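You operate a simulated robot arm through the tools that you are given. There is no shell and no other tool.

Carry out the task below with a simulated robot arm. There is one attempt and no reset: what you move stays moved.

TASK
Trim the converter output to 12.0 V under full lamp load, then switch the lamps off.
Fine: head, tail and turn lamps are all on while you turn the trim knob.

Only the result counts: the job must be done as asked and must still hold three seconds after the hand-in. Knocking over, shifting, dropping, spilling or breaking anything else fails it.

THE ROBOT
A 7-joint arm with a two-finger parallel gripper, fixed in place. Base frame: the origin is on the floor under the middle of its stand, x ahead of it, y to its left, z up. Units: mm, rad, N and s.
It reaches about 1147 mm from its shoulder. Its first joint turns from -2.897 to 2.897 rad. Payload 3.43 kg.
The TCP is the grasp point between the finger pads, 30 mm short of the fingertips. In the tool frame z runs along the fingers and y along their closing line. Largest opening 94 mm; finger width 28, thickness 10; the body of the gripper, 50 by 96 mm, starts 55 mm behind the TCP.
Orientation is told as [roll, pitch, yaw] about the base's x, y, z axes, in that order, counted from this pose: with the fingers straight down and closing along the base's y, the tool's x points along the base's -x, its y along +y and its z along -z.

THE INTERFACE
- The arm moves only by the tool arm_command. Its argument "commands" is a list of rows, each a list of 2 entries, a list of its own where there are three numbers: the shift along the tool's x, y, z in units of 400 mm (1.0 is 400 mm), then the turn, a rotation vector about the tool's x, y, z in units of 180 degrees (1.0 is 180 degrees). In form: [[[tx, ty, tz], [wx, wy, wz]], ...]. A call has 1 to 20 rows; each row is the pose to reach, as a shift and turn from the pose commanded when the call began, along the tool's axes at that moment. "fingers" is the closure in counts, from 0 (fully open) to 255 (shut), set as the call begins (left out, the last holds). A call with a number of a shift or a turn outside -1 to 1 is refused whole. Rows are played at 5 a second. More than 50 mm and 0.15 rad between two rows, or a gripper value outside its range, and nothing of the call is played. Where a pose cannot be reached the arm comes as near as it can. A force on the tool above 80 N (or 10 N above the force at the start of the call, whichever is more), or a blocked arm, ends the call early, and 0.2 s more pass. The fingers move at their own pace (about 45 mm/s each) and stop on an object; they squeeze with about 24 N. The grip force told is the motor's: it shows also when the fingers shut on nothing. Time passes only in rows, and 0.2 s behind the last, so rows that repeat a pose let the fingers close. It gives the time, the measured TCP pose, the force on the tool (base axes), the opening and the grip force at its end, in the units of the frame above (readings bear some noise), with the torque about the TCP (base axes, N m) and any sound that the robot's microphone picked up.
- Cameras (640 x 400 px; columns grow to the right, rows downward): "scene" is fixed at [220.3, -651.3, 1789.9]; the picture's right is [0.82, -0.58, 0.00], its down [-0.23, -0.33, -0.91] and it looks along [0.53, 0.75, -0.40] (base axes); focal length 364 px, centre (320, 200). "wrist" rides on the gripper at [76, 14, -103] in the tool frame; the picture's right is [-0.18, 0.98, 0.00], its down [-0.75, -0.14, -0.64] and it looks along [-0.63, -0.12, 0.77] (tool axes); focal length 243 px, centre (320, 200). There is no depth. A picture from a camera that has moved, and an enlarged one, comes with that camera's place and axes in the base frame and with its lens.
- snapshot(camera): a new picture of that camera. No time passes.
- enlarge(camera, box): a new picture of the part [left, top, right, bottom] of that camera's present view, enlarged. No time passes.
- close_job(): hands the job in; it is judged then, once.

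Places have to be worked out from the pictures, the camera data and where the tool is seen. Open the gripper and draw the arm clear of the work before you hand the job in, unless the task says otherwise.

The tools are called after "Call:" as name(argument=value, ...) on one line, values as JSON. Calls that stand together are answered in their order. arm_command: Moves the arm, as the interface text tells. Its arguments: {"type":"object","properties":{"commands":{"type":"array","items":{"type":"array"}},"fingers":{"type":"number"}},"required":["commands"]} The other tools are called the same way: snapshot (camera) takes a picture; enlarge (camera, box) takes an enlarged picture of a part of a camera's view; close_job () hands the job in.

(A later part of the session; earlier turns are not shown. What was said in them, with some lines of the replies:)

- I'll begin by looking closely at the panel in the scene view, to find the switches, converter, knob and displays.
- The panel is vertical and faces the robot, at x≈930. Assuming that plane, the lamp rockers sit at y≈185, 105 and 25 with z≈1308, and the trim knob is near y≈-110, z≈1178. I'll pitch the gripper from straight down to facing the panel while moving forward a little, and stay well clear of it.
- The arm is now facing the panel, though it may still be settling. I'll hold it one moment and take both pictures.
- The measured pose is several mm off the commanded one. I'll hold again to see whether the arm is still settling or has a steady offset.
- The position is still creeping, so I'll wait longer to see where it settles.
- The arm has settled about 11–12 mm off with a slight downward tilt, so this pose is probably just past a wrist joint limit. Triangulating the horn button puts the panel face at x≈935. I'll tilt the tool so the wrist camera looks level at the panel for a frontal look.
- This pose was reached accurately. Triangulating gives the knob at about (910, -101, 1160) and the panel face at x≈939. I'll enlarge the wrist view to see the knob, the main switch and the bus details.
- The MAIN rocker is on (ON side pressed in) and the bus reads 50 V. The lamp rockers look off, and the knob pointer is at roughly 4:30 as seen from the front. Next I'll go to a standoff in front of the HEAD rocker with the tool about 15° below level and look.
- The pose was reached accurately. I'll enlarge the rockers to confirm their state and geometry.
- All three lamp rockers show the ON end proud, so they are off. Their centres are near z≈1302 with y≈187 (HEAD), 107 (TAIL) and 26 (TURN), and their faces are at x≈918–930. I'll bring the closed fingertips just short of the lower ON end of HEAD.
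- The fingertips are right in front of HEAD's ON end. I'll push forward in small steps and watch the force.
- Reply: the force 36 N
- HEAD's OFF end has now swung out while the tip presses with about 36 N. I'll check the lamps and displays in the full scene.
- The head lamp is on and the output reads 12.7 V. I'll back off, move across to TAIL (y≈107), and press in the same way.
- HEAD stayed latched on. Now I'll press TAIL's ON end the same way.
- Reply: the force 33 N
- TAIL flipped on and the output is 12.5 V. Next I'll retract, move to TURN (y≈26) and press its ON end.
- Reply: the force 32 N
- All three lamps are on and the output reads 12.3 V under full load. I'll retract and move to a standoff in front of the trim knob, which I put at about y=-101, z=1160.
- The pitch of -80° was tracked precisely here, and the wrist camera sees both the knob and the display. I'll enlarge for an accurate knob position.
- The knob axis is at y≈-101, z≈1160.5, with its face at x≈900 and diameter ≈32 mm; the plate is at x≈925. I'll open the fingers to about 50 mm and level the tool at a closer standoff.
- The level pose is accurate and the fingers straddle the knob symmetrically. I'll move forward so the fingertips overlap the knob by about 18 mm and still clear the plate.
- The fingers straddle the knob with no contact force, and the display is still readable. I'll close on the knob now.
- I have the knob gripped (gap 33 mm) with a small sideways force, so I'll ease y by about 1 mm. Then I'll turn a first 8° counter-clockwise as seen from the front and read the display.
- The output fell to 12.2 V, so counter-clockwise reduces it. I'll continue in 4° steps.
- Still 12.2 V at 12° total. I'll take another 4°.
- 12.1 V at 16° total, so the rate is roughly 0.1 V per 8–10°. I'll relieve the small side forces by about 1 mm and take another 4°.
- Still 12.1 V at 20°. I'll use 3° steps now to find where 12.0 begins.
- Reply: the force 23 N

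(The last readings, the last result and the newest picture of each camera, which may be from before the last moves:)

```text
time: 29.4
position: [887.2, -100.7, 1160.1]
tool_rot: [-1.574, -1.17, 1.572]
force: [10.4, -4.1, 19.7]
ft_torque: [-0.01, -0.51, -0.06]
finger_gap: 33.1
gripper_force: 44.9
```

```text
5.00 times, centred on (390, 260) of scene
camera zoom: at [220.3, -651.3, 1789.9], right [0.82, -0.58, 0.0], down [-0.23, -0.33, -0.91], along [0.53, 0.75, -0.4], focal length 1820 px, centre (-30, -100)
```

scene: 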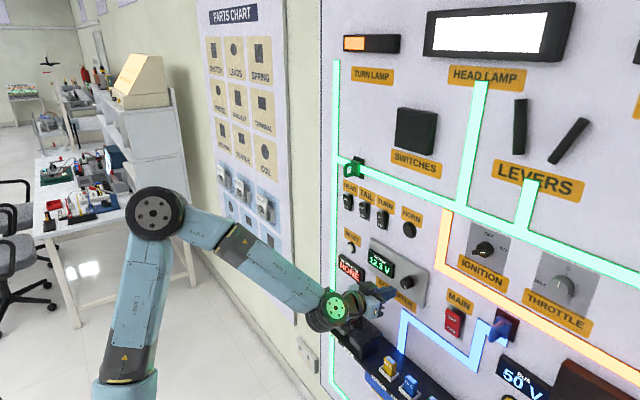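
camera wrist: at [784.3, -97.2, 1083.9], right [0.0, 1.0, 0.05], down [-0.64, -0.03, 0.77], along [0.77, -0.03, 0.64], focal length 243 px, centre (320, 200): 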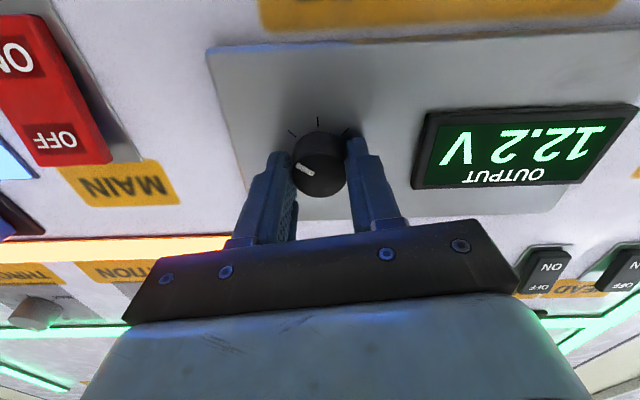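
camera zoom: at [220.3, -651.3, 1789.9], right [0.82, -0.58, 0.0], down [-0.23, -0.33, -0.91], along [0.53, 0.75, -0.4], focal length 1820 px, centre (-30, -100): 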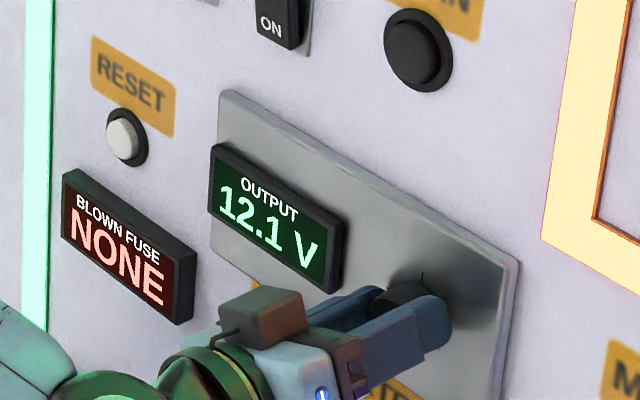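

Still 12.1 V at 23°. I'll correct the vertical side force by moving up about 0.8 mm and turn another 3°.

Call:
arm_command(commands=[[[-0.0008, -0.0006, 0], [0, 0, -0.0083]], [[-0.0016, -0.0012, 0], [0, 0, -0.0167]], [[-0.0016, -0.0012, 0], [0, 0, -0.0167]], [[-0.0016, -0.0012, 0], [0, 0, -0.0167]]])

Call:
enlarge(camera="scene", box=[340, 220, 440, 300])

Call:
snapshot(camera="wrist")

```text
time: 30.4
position: [887.0, -99.8, 1159.2]
tool_rot: [-1.566, -1.117, 1.566]
force: [3.1, -9.3, 8.2]
ft_torque: [0.01, 0.12, -0.49]
finger_gap: 32.4
gripper_force: 44.4
```

```text
5.00 times, centred on (390, 260) of scene
camera zoom: at [220.3, -651.3, 1789.9], right [0.82, -0.58, 0.0], down [-0.23, -0.33, -0.91], along [0.53, 0.75, -0.4], focal length 1820 px, centre (-30, -100)
```

zoom: 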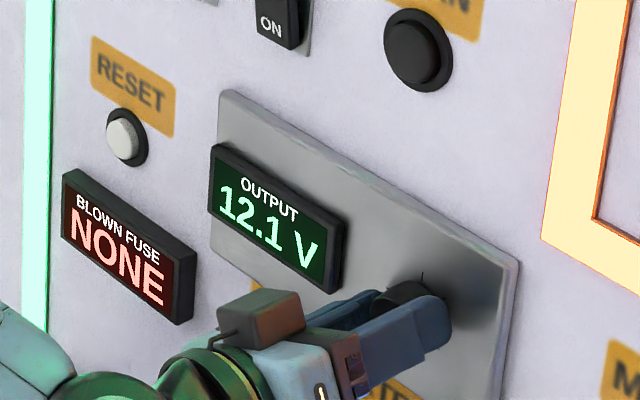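

```text
taken
camera wrist: at [784.1, -121.4, 1085.4], right [0.0, 0.96, -0.27], down [-0.64, 0.2, 0.74], along [0.77, 0.17, 0.62], focal length 243 px, centre (320, 200)
```

wrist: 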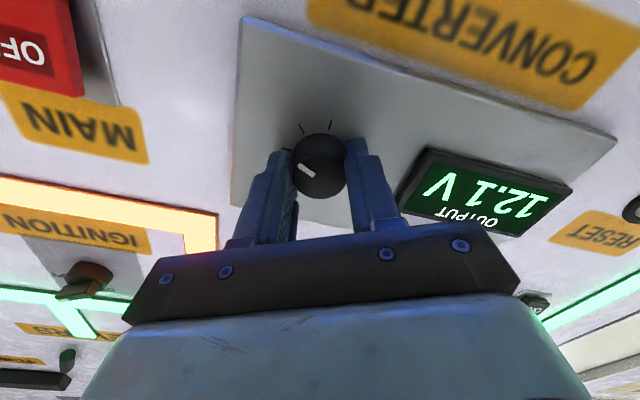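

Still 12.1 V at 26°, and the pointer keeps its place between the fingers, so there is no slip. I'll take another 3°.

Call:
arm_command(commands=[[[0, 0, 0], [0, 0, -0.0083]], [[0, 0, 0], [0, 0, -0.0167]], [[0, 0, 0], [0, 0, -0.0167]], [[0, 0, 0], [0, 0, -0.0167]]])

Call:
enlarge(camera="scene", box=[340, 220, 440, 300])

```text
time: 31.4
position: [887.3, -100.4, 1158.7]
tool_rot: [-1.566, -1.066, 1.567]
force: [-3.6, -8.8, -1.0]
ft_torque: [0.03, -0.15, -0.12]
finger_gap: 32.6
gripper_force: 44.8
```

```text
5.00 times, centred on (390, 260) of scene
camera zoom: at [220.3, -651.3, 1789.9], right [0.82, -0.58, 0.0], down [-0.23, -0.33, -0.91], along [0.53, 0.75, -0.4], focal length 1820 px, centre (-30, -100)
```

zoom: 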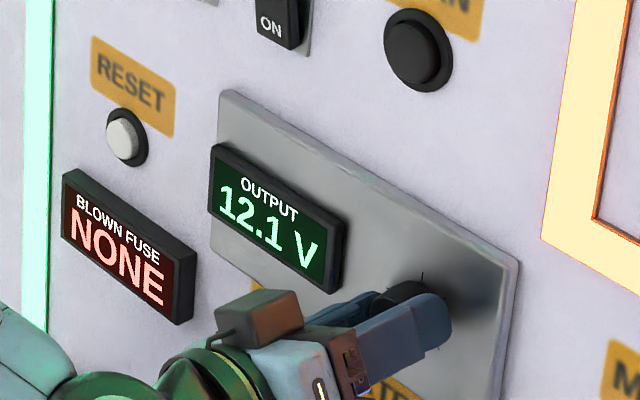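

It is still 12.1 V at 29°. I'll look closely at the knob pointer relative to the fingers and ticks to check that the knob really follows.

Call:
enlarge(camera="wrist", box=[260, 110, 400, 220])

```text
3.64 times, centred on (330, 165) of wrist
camera zoom: at [784.1, -125.4, 1086.6], right [0.0, 0.95, -0.32], down [-0.64, 0.24, 0.73], along [0.77, 0.2, 0.61], focal length 882 px, centre (284, 327)
```

zoom: 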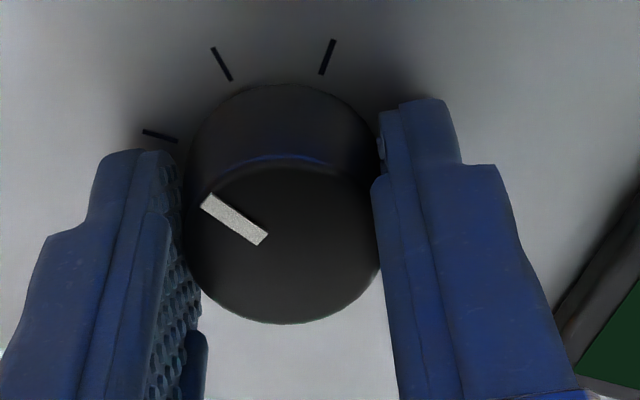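

The pointer holds the same angle in the gripper frame, so the knob is following. I'll take 3° more.

Call:
arm_command(commands=[[[0, 0, 0], [0, 0, -0.0083]], [[0, 0, 0], [0, 0, -0.0167]], [[0, 0, 0], [0, 0, -0.0167]], [[0, 0, 0], [0, 0, -0.0167]]])

Call:
enlarge(camera="scene", box=[340, 220, 440, 300])

```text
time: 32.4
position: [886.7, -100.5, 1159.6]
tool_rot: [-1.566, -1.013, 1.565]
force: [-14.3, -9.9, -15.3]
ft_torque: [0.01, 0.4, -0.19]
finger_gap: 32.6
gripper_force: 45.1
```

```text
5.00 times, centred on (390, 260) of scene
camera zoom: at [220.3, -651.3, 1789.9], right [0.82, -0.58, 0.0], down [-0.23, -0.33, -0.91], along [0.53, 0.75, -0.4], focal length 1820 px, centre (-30, -100)
```

zoom: 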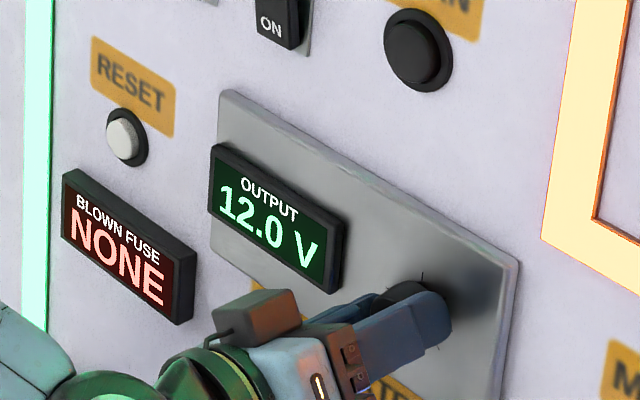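

12.0 V appears between 29° and 32°. With about 15° per 0.1 V, the middle of the 12.0 band should be near 38°. I'll turn 6° more and ease the side force slightly.

Call:
arm_command(commands=[[[0.0008, -0.0001, 0], [0, 0, -0.0111]], [[0.0016, -0.0002, 0], [0, 0, -0.0222]], [[0.0016, -0.0002, 0], [0, 0, -0.0333]], [[0.0016, -0.0002, 0], [0, 0, -0.0333]], [[0.0016, -0.0002, 0], [0, 0, -0.0333]]])

Call:
enlarge(camera="scene", box=[340, 220, 440, 300])

Call:
snapshot(camera="scene")

```text
time: 33.6
position: [886.6, -100.0, 1159.6]
tool_rot: [-1.566, -0.909, 1.568]
force: [-18.1, -10.6, -21.4]
ft_torque: [0.01, 0.7, -0.2]
finger_gap: 33.2
gripper_force: 45.1
```

```text
5.00 times, centred on (390, 260) of scene
camera zoom: at [220.3, -651.3, 1789.9], right [0.82, -0.58, 0.0], down [-0.23, -0.33, -0.91], along [0.53, 0.75, -0.4], focal length 1820 px, centre (-30, -100)
```

zoom: 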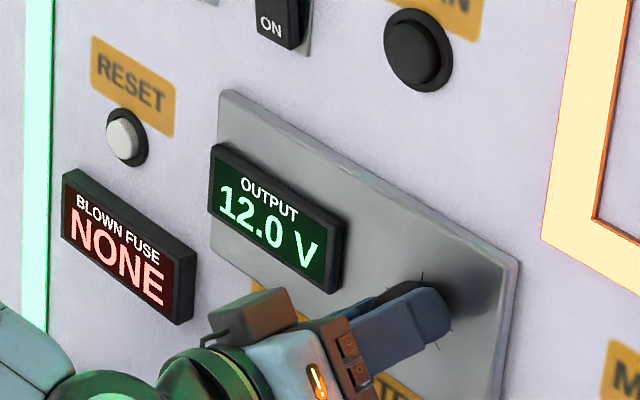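

```text
taken
```

scene: 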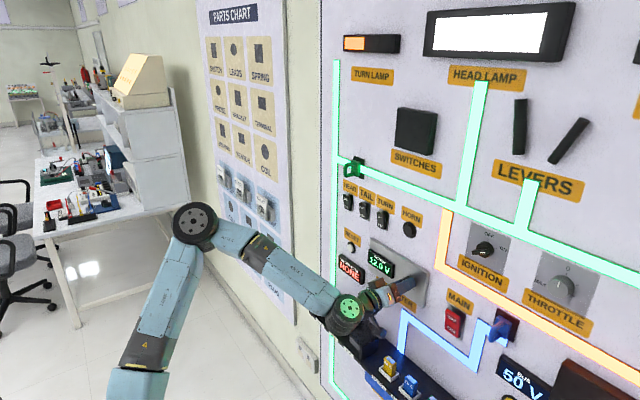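

The output is 12.0 V with all lamps still on. I'll relax the side force by about 1 mm, then release the knob by opening to 50 mm without turning.

Call:
arm_command(commands=[[[0.0027, 0.0006, -0.002], [0, 0, 0]], [[0.0027, 0.0006, -0.002], [0, 0, 0]], [[0.0027, 0.0006, -0.002], [0, 0, 0]]])

Call:
enlarge(camera="scene", box=[340, 220, 440, 300])

```text
time: 34.4
position: [886.4, -99.9, 1158.9]
tool_rot: [-1.573, -0.909, 1.572]
force: [3.0, -8.3, -1.6]
ft_torque: [0.01, 0.49, -0.53]
finger_gap: 32.8
gripper_force: 45.1
```

```text
5.00 times, centred on (390, 260) of scene
camera zoom: at [220.3, -651.3, 1789.9], right [0.82, -0.58, 0.0], down [-0.23, -0.33, -0.91], along [0.53, 0.75, -0.4], focal length 1820 px, centre (-30, -100)
```

zoom: 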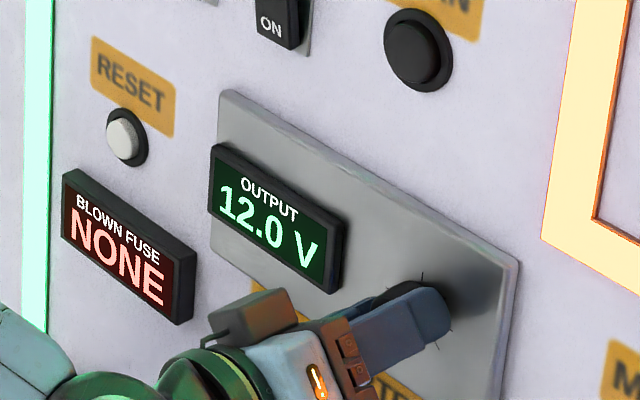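

Forces are now small and the display holds 12.0 V, so I'll open the fingers to release the knob.

Call:
arm_command(commands=[[[0, 0, 0], [0, 0, 0]], [[0, 0, 0], [0, 0, 0]], [[0, 0, 0], [0, 0, 0]]], fingers=115)

Call:
enlarge(camera="scene", box=[340, 220, 440, 300])

Call:
snapshot(camera="wrist")

```text
time: 35.2
position: [886.0, -100.2, 1158.4]
tool_rot: [-1.571, -0.908, 1.57]
force: [0.3, -0.2, -1.0]
ft_torque: [0.01, 0.01, 0.01]
finger_gap: 51.7
gripper_force: 0.0
```

```text
5.00 times, centred on (390, 260) of scene
camera zoom: at [220.3, -651.3, 1789.9], right [0.82, -0.58, 0.0], down [-0.23, -0.33, -0.91], along [0.53, 0.75, -0.4], focal length 1820 px, centre (-30, -100)
```

zoom: 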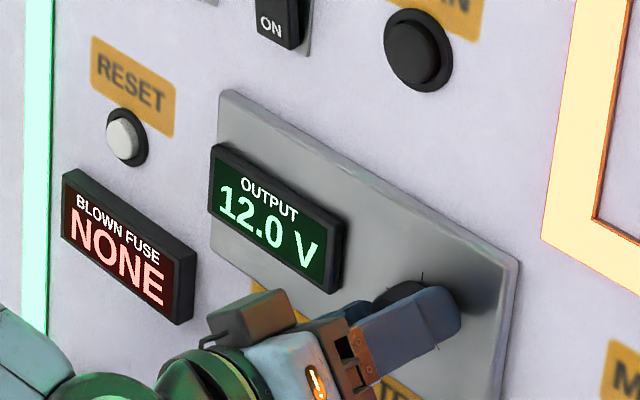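

```text
taken
camera wrist: at [783.6, -136.5, 1090.7], right [0.0, 0.89, -0.46], down [-0.64, 0.35, 0.68], along [0.77, 0.3, 0.57], focal length 243 px, centre (320, 200)
```

wrist: 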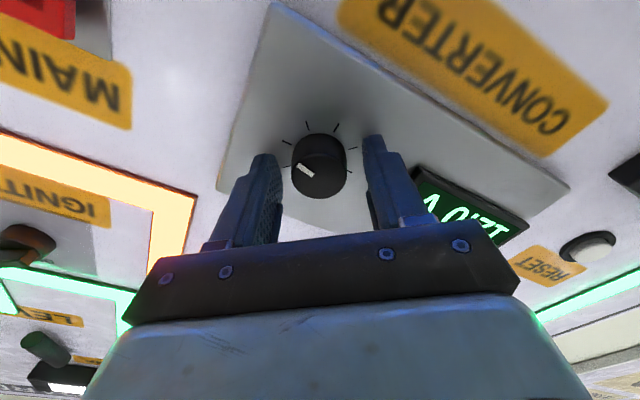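

The knob is released and the display still reads 12.0 V. I'll back straight off the knob and unroll the wrist.

Call:
arm_command(commands=[[[0, 0, -0.05], [0, 0, 0]], [[0, 0, -0.1], [0, 0, 0]], [[0, 0, -0.143], [0, 0, 0]], [[0, 0, -0.143], [0, 0, 0.0422]], [[0, 0, -0.143], [0, 0, 0.0844]], [[0, 0, -0.143], [0, 0, 0.1267]], [[0, 0, -0.143], [0, 0, 0.1689]], [[0, 0, -0.143], [0, 0, 0.2111]], [[0, 0, -0.143], [0, 0, 0.2111]], [[0, 0, -0.143], [0, 0, 0.2111]]])

Call:
snapshot(camera="wrist")

Call:
enlarge(camera="scene", box=[340, 170, 460, 290])

```text
time: 37.4
position: [829.4, -100.7, 1159.3]
tool_rot: [0.499, -1.571, -0.499]
force: [0.2, -0.3, 0.7]
ft_torque: [-0.03, 0.01, 0.0]
finger_gap: 51.6
gripper_force: 0.0
```

```text
taken
camera wrist: at [726.4, -86.7, 1083.3], right [0.0, 0.98, 0.18], down [-0.64, -0.14, 0.75], along [0.77, -0.12, 0.63], focal length 243 px, centre (320, 200)
```

wrist: 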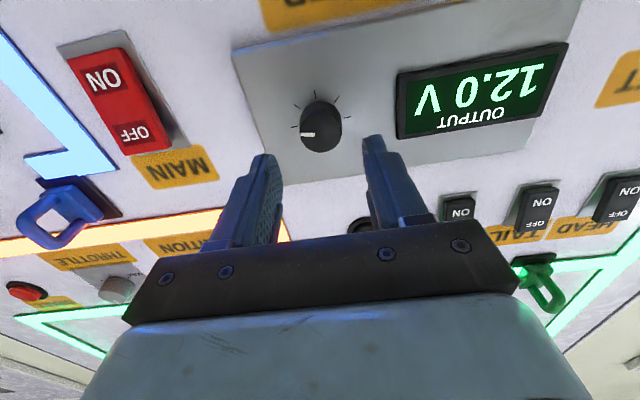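

```text
3.33 times, centred on (400, 230) of scene
camera zoom: at [220.3, -651.3, 1789.9], right [0.82, -0.58, 0.0], down [-0.23, -0.33, -0.91], along [0.53, 0.75, -0.4], focal length 1213 px, centre (53, 100)
```

zoom: 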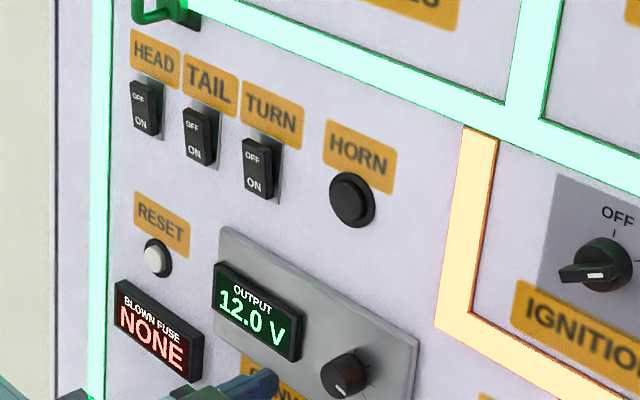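

12.0 V holds with the hand clear. Now I'll close the fingers and move in front of the upper (OFF) end of TURN.

Call:
arm_command(commands=[[[-0.0826, 0.0631, 0.01], [0, 0, 0]], [[-0.1652, 0.1261, 0.02], [0, 0, 0]], [[-0.2478, 0.1892, 0.03], [0, 0, 0]], [[-0.3304, 0.2522, 0.04], [0, 0, 0]], [[-0.413, 0.3153, 0.05], [0, 0, 0]], [[-0.413, 0.3153, 0.05], [0, 0, 0]], [[-0.413, 0.3153, 0.05], [0, 0, 0]], [[-0.413, 0.3153, 0.05], [0, 0, 0]]], fingers=255)

Call:
snapshot(camera="wrist")

Call:
enlarge(camera="scene", box=[320, 150, 460, 250])

```text
time: 39.2
position: [846.3, 24.2, 1324.0]
tool_rot: [-0.574, -1.571, 0.577]
force: [0.6, 0.2, 0.8]
ft_torque: [-0.02, 0.0, 0.0]
finger_gap: 0.2
gripper_force: 24.3
```

```text
taken
camera wrist: at [745.1, 37.0, 1248.7], right [0.0, 0.98, 0.18], down [-0.64, -0.14, 0.75], along [0.77, -0.12, 0.63], focal length 243 px, centre (320, 200)
```

wrist: 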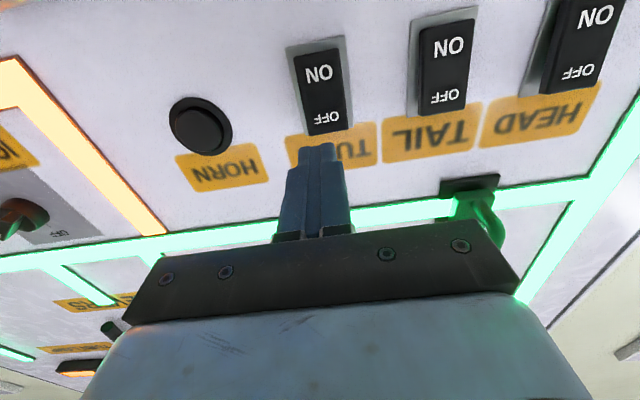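

```text
4.00 times, centred on (390, 200) of scene
camera zoom: at [220.3, -651.3, 1789.9], right [0.82, -0.58, 0.0], down [-0.23, -0.33, -0.91], along [0.53, 0.75, -0.4], focal length 1456 px, centre (40, 200)
```

zoom: 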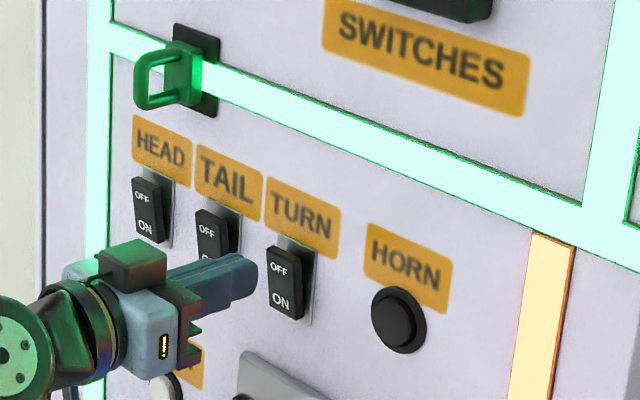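

The tool is level and aimed at TURN's upper OFF end, with the tip covering z≈1310–1338. I'll press in gradually.

Call:
arm_command(commands=[[[0, 0, 0.04], [0, 0, 0]], [[0, 0, 0.06], [0, 0, 0]], [[0, 0, 0.07], [0, 0, 0]], [[0, 0, 0.08], [0, 0, 0]], [[0, 0, 0.09], [0, 0, 0]], [[0, 0, 0.09], [0, 0, 0]]])

Call:
enlarge(camera="scene", box=[320, 150, 460, 250])

Call:
snapshot(camera="scene")

```text
time: 40.6
position: [885.2, 25.7, 1325.3]
tool_rot: [-0.273, -1.568, 0.275]
force: [0.7, 0.2, -0.9]
ft_torque: [-0.02, -0.02, 0.01]
finger_gap: 0.0
gripper_force: 24.0
```

```text
4.00 times, centred on (390, 200) of scene
camera zoom: at [220.3, -651.3, 1789.9], right [0.82, -0.58, 0.0], down [-0.23, -0.33, -0.91], along [0.53, 0.75, -0.4], focal length 1456 px, centre (40, 200)
```

zoom: 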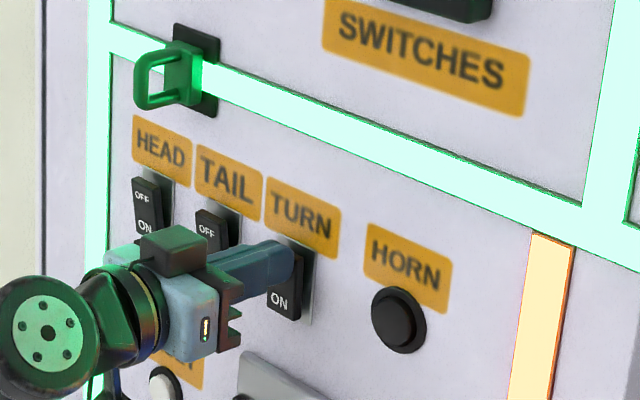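

```text
taken
```

scene: 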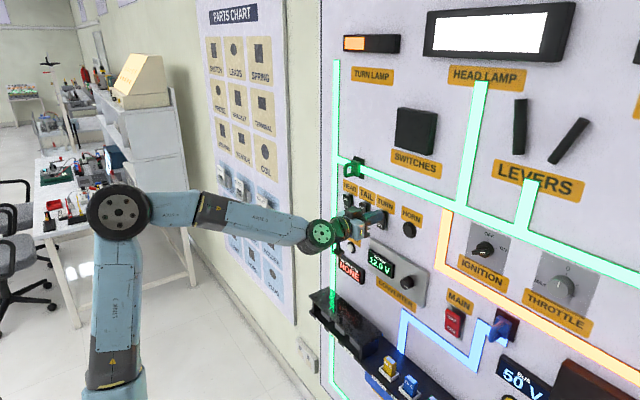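

There is no contact yet with the tip at x≈915, so I'll keep going in 2–3 mm steps.

Call:
arm_command(commands=[[[0, 0, 0.006], [0, 0, 0]], [[0, 0, 0.012], [0, 0, 0]], [[0, 0, 0.018], [0, 0, 0]], [[0, 0, 0.018], [0, 0, 0]]])

Call:
snapshot(camera="scene")

Call:
enlarge(camera="scene", box=[320, 150, 460, 250])

```text
time: 41.6
position: [888.0, 24.6, 1325.7]
tool_rot: [-2.683, -1.571, 2.681]
force: [-68.9, 3.1, -14.6]
ft_torque: [0.02, 1.42, 0.26]
finger_gap: 0.2
gripper_force: 24.0
```

```text
taken
```

scene: 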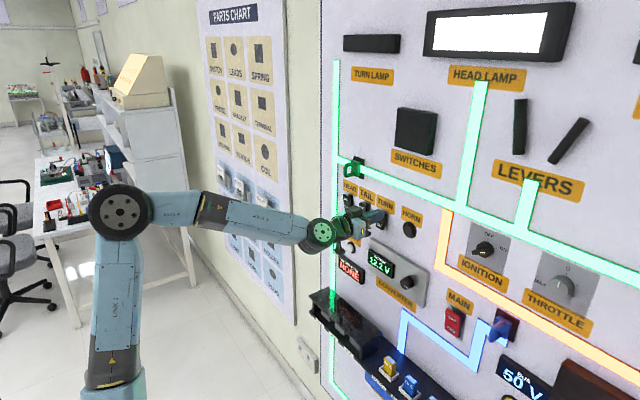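

```text
4.00 times, centred on (390, 200) of scene
camera zoom: at [220.3, -651.3, 1789.9], right [0.82, -0.58, 0.0], down [-0.23, -0.33, -0.91], along [0.53, 0.75, -0.4], focal length 1456 px, centre (40, 200)
```

zoom: 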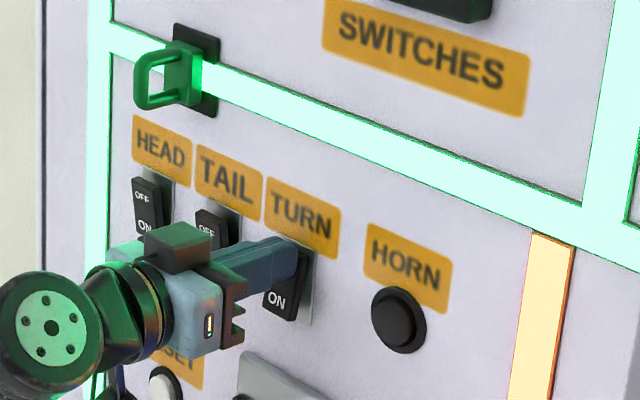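

TURN is off and the output rises to 12.2 V as expected. I'll retract, move to TAIL's OFF end and press it, stopping a little shorter this time.

Call:
arm_command(commands=[[[0, 0, -0.04], [0, 0, 0]], [[0, 0, -0.0825], [0, 0, 0]], [[0, 0.1, -0.0825], [0, 0, 0]], [[0, 0.2025, -0.0825], [0, 0, 0]], [[0, 0.2025, -0.0825], [0, 0, 0]], [[0, 0.2025, -0.0825], [0, 0, 0]], [[0, 0.2025, -0.033], [0, 0, 0]], [[0, 0.2025, -0.018], [0, 0, 0]], [[0, 0.2025, -0.0105], [0, 0, 0]], [[0, 0.2025, -0.0055], [0, 0, 0]], [[0, 0.2025, -0.0055], [0, 0, 0]]])

Call:
snapshot(camera="scene")

Call:
enlarge(camera="scene", box=[320, 170, 460, 290])

```text
time: 44.0
position: [887.7, 105.6, 1325.5]
tool_rot: [-0.82, -1.569, 0.821]
force: [-35.3, -0.3, -7.9]
ft_torque: [-0.04, 0.72, -0.03]
finger_gap: 0.0
gripper_force: 24.1
```

```text
taken
```

scene: 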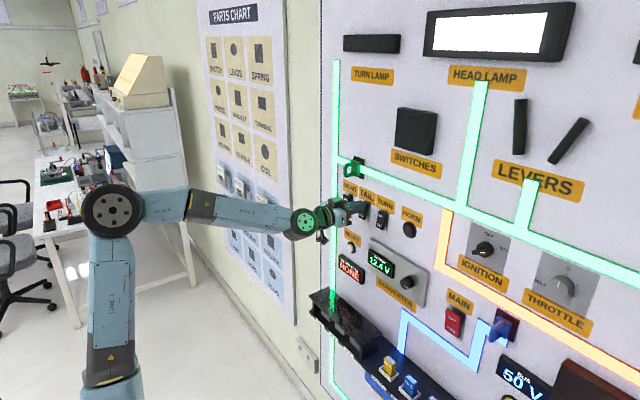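

```text
3.33 times, centred on (390, 230) of scene
camera zoom: at [220.3, -651.3, 1789.9], right [0.82, -0.58, 0.0], down [-0.23, -0.33, -0.91], along [0.53, 0.75, -0.4], focal length 1213 px, centre (87, 100)
```

zoom: 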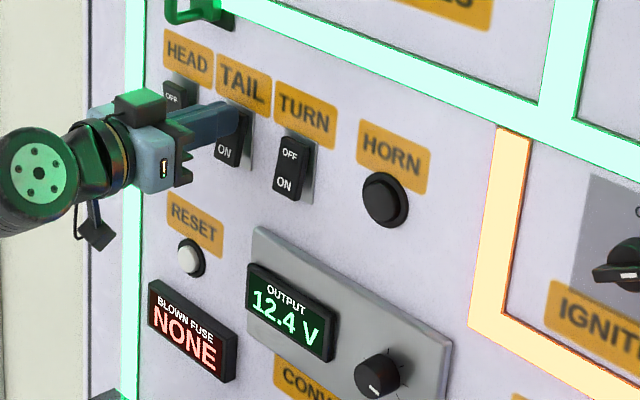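

TAIL is off and the output is 12.4 V. Now the same for HEAD's OFF end at y≈187.

Call:
arm_command(commands=[[[0, 0, -0.04], [0, 0, 0]], [[0, 0, -0.0775], [0, 0, 0]], [[0, 0.1, -0.0775], [0, 0, 0]], [[0, 0.2, -0.0775], [0, 0, 0]], [[0, 0.2, -0.0775], [0, 0, 0]], [[0, 0.2, -0.0775], [0, 0, 0]], [[0, 0.2, -0.0275], [0, 0, 0]], [[0, 0.2, -0.0125], [0, 0, 0]], [[0, 0.2, -0.005], [0, 0, 0]], [[0, 0.2, 0], [0, 0, 0]], [[0, 0.2, 0], [0, 0, 0]]])

Call:
snapshot(camera="scene")

Call:
enlarge(camera="scene", box=[320, 170, 460, 290])

```text
time: 46.4
position: [887.6, 185.6, 1325.3]
tool_rot: [0.437, -1.572, -0.439]
force: [-38.3, -4.0, -6.4]
ft_torque: [0.09, 0.7, -0.17]
finger_gap: 0.0
gripper_force: 24.0
```

```text
taken
```

scene: 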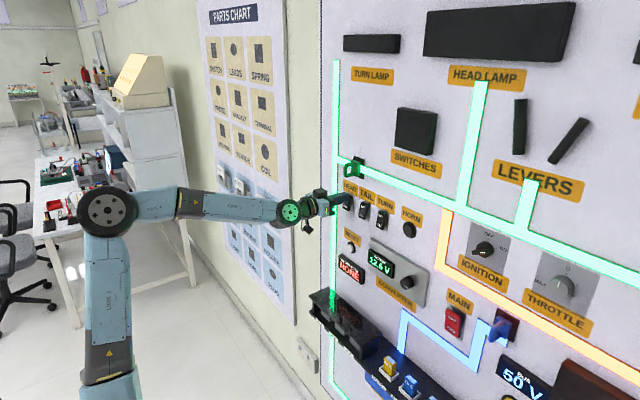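

```text
3.33 times, centred on (390, 230) of scene
camera zoom: at [220.3, -651.3, 1789.9], right [0.82, -0.58, 0.0], down [-0.23, -0.33, -0.91], along [0.53, 0.75, -0.4], focal length 1213 px, centre (87, 100)
```

zoom: 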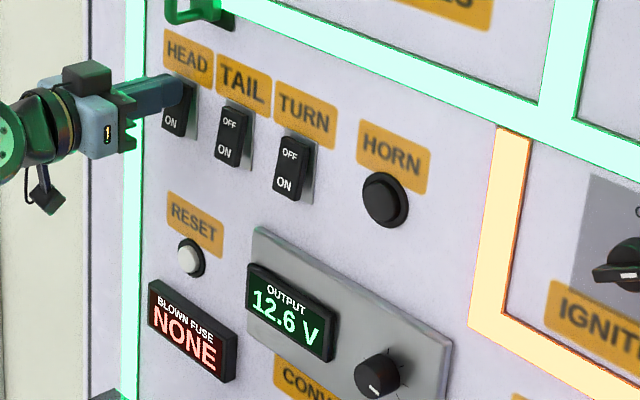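

All lamps are off and the unloaded output reads 12.6 V, consistent with 12.0 V under the 0.6 V lamp sag. I'll back straight off now.

Call:
arm_command(commands=[[[0, 0, -0.05], [0, 0, 0]], [[0, 0, -0.15], [0, 0, 0]], [[0, 0, -0.25], [0, 0, 0]], [[0, 0, -0.25], [0, 0, 0]], [[0, 0, -0.25], [0, 0, 0]]])

Call:
enlarge(camera="scene", box=[320, 170, 460, 290])

```text
time: 47.6
position: [790.7, 186.1, 1322.5]
tool_rot: [-0.953, -1.572, 0.953]
force: [0.2, -0.7, 0.7]
ft_torque: [0.0, 0.06, -0.03]
finger_gap: 0.0
gripper_force: 23.9
```

```text
3.33 times, centred on (390, 230) of scene
camera zoom: at [220.3, -651.3, 1789.9], right [0.82, -0.58, 0.0], down [-0.23, -0.33, -0.91], along [0.53, 0.75, -0.4], focal length 1213 px, centre (87, 100)
```

zoom: 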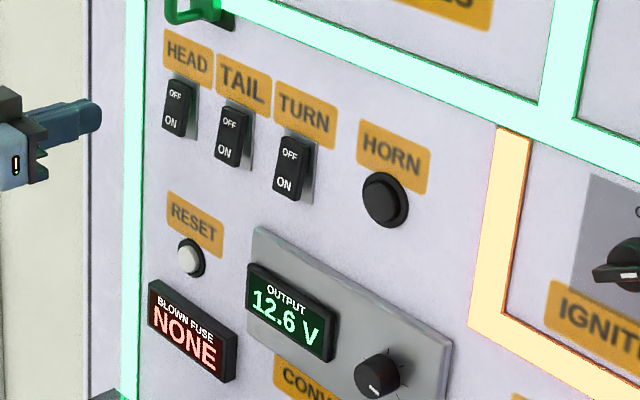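

All three rockers rest in OFF and the output is steady. I'll open the gripper and draw the arm well back from the panel.

Call:
arm_command(commands=[[[-0.0108, 0, -0.0588], [0, 0.037, 0]], [[-0.0217, 0, -0.1175], [0, 0.0741, 0]], [[-0.0325, 0, -0.1763], [0, 0.1111, 0]], [[-0.0433, 0, -0.235], [0, 0.1481, 0]], [[-0.0542, 0, -0.2938], [0, 0.1852, 0]], [[-0.065, 0, -0.3525], [0, 0.2222, 0]], [[-0.065, 0, -0.3525], [0, 0.2222, 0]], [[-0.065, 0, -0.3525], [0, 0.2222, 0]], [[-0.065, 0, -0.3525], [0, 0.2222, 0]], [[-0.065, 0, -0.3525], [0, 0.2222, 0]]], fingers=0)

Call:
snapshot(camera="scene")

Call:
snapshot(camera="wrist")

Call:
enlarge(camera="scene", box=[330, 160, 470, 300])

```text
time: 49.8
position: [649.2, 186.7, 1349.1]
tool_rot: [-0.001, -0.872, -0.002]
force: [-0.4, -0.2, -0.3]
ft_torque: [-0.01, -0.03, 0.02]
finger_gap: 94.0
gripper_force: 0.1
```

```text
taken
```

scene: 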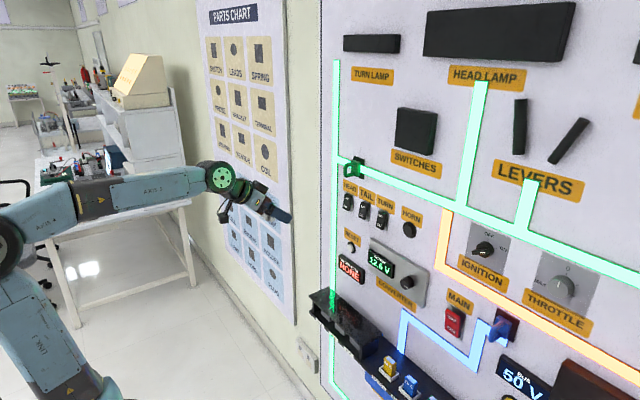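

```text
taken
camera wrist: at [520.8, 200.6, 1357.7], right [0.12, 0.98, 0.14], down [-0.01, -0.14, 0.99], along [0.99, -0.12, -0.01], focal length 243 px, centre (320, 200)
```

wrist: 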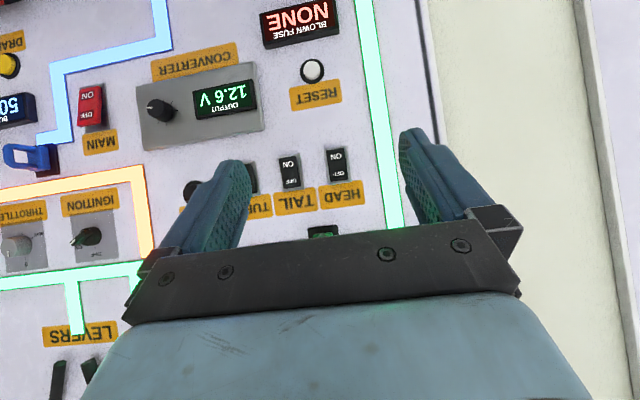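

```text
2.86 times, centred on (400, 230) of scene
camera zoom: at [220.3, -651.3, 1789.9], right [0.82, -0.58, 0.0], down [-0.23, -0.33, -0.91], along [0.53, 0.75, -0.4], focal length 1040 px, centre (91, 114)
```

zoom: 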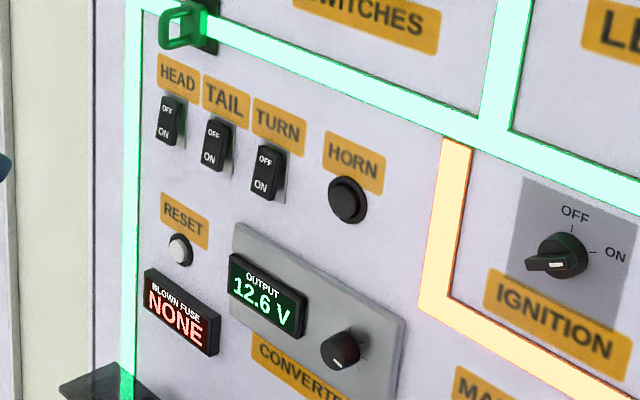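

The lamps are dark, all three rockers are in OFF, no fuse is blown, and nothing else was moved. The gripper is open and the arm is clear, so I'm handing the job in.

Call:
close_job()

```text
The job is handed in.
```

The converter is trimmed to 12.0 V under full lamp load, the lamps are switched off again, and the job is handed in.

- **Trim:** I switched the head, tail and turn lamps on first, which took the output from 12.9 V to 12.3 V. With all three on, I turned the knob about 38° counter-clockwise. The display read 12.0 V and still did after I let go of the knob.
- **How close:** the display only shows tenths of a volt. I aimed for the middle of the 12.0 range, but I estimated that point and didn't check where the reading drops to 11.9 V.
- **Lamps off:** all three switches are back in OFF, and the head and turn lamps are dark. The tail lamp isn't in the camera's view, so I'm relying on its switch position and the voltage rise for that one.
- **No-load reading:** the display now shows 12.6 V with no lamps on. The lamps pull the output down about 0.6 V, which matches 12.0 V under load.
- **Everything else:** the blown-fuse display still reads NONE, and I saw nothing else moved. The gripper is open and the arm is clear of the panel.
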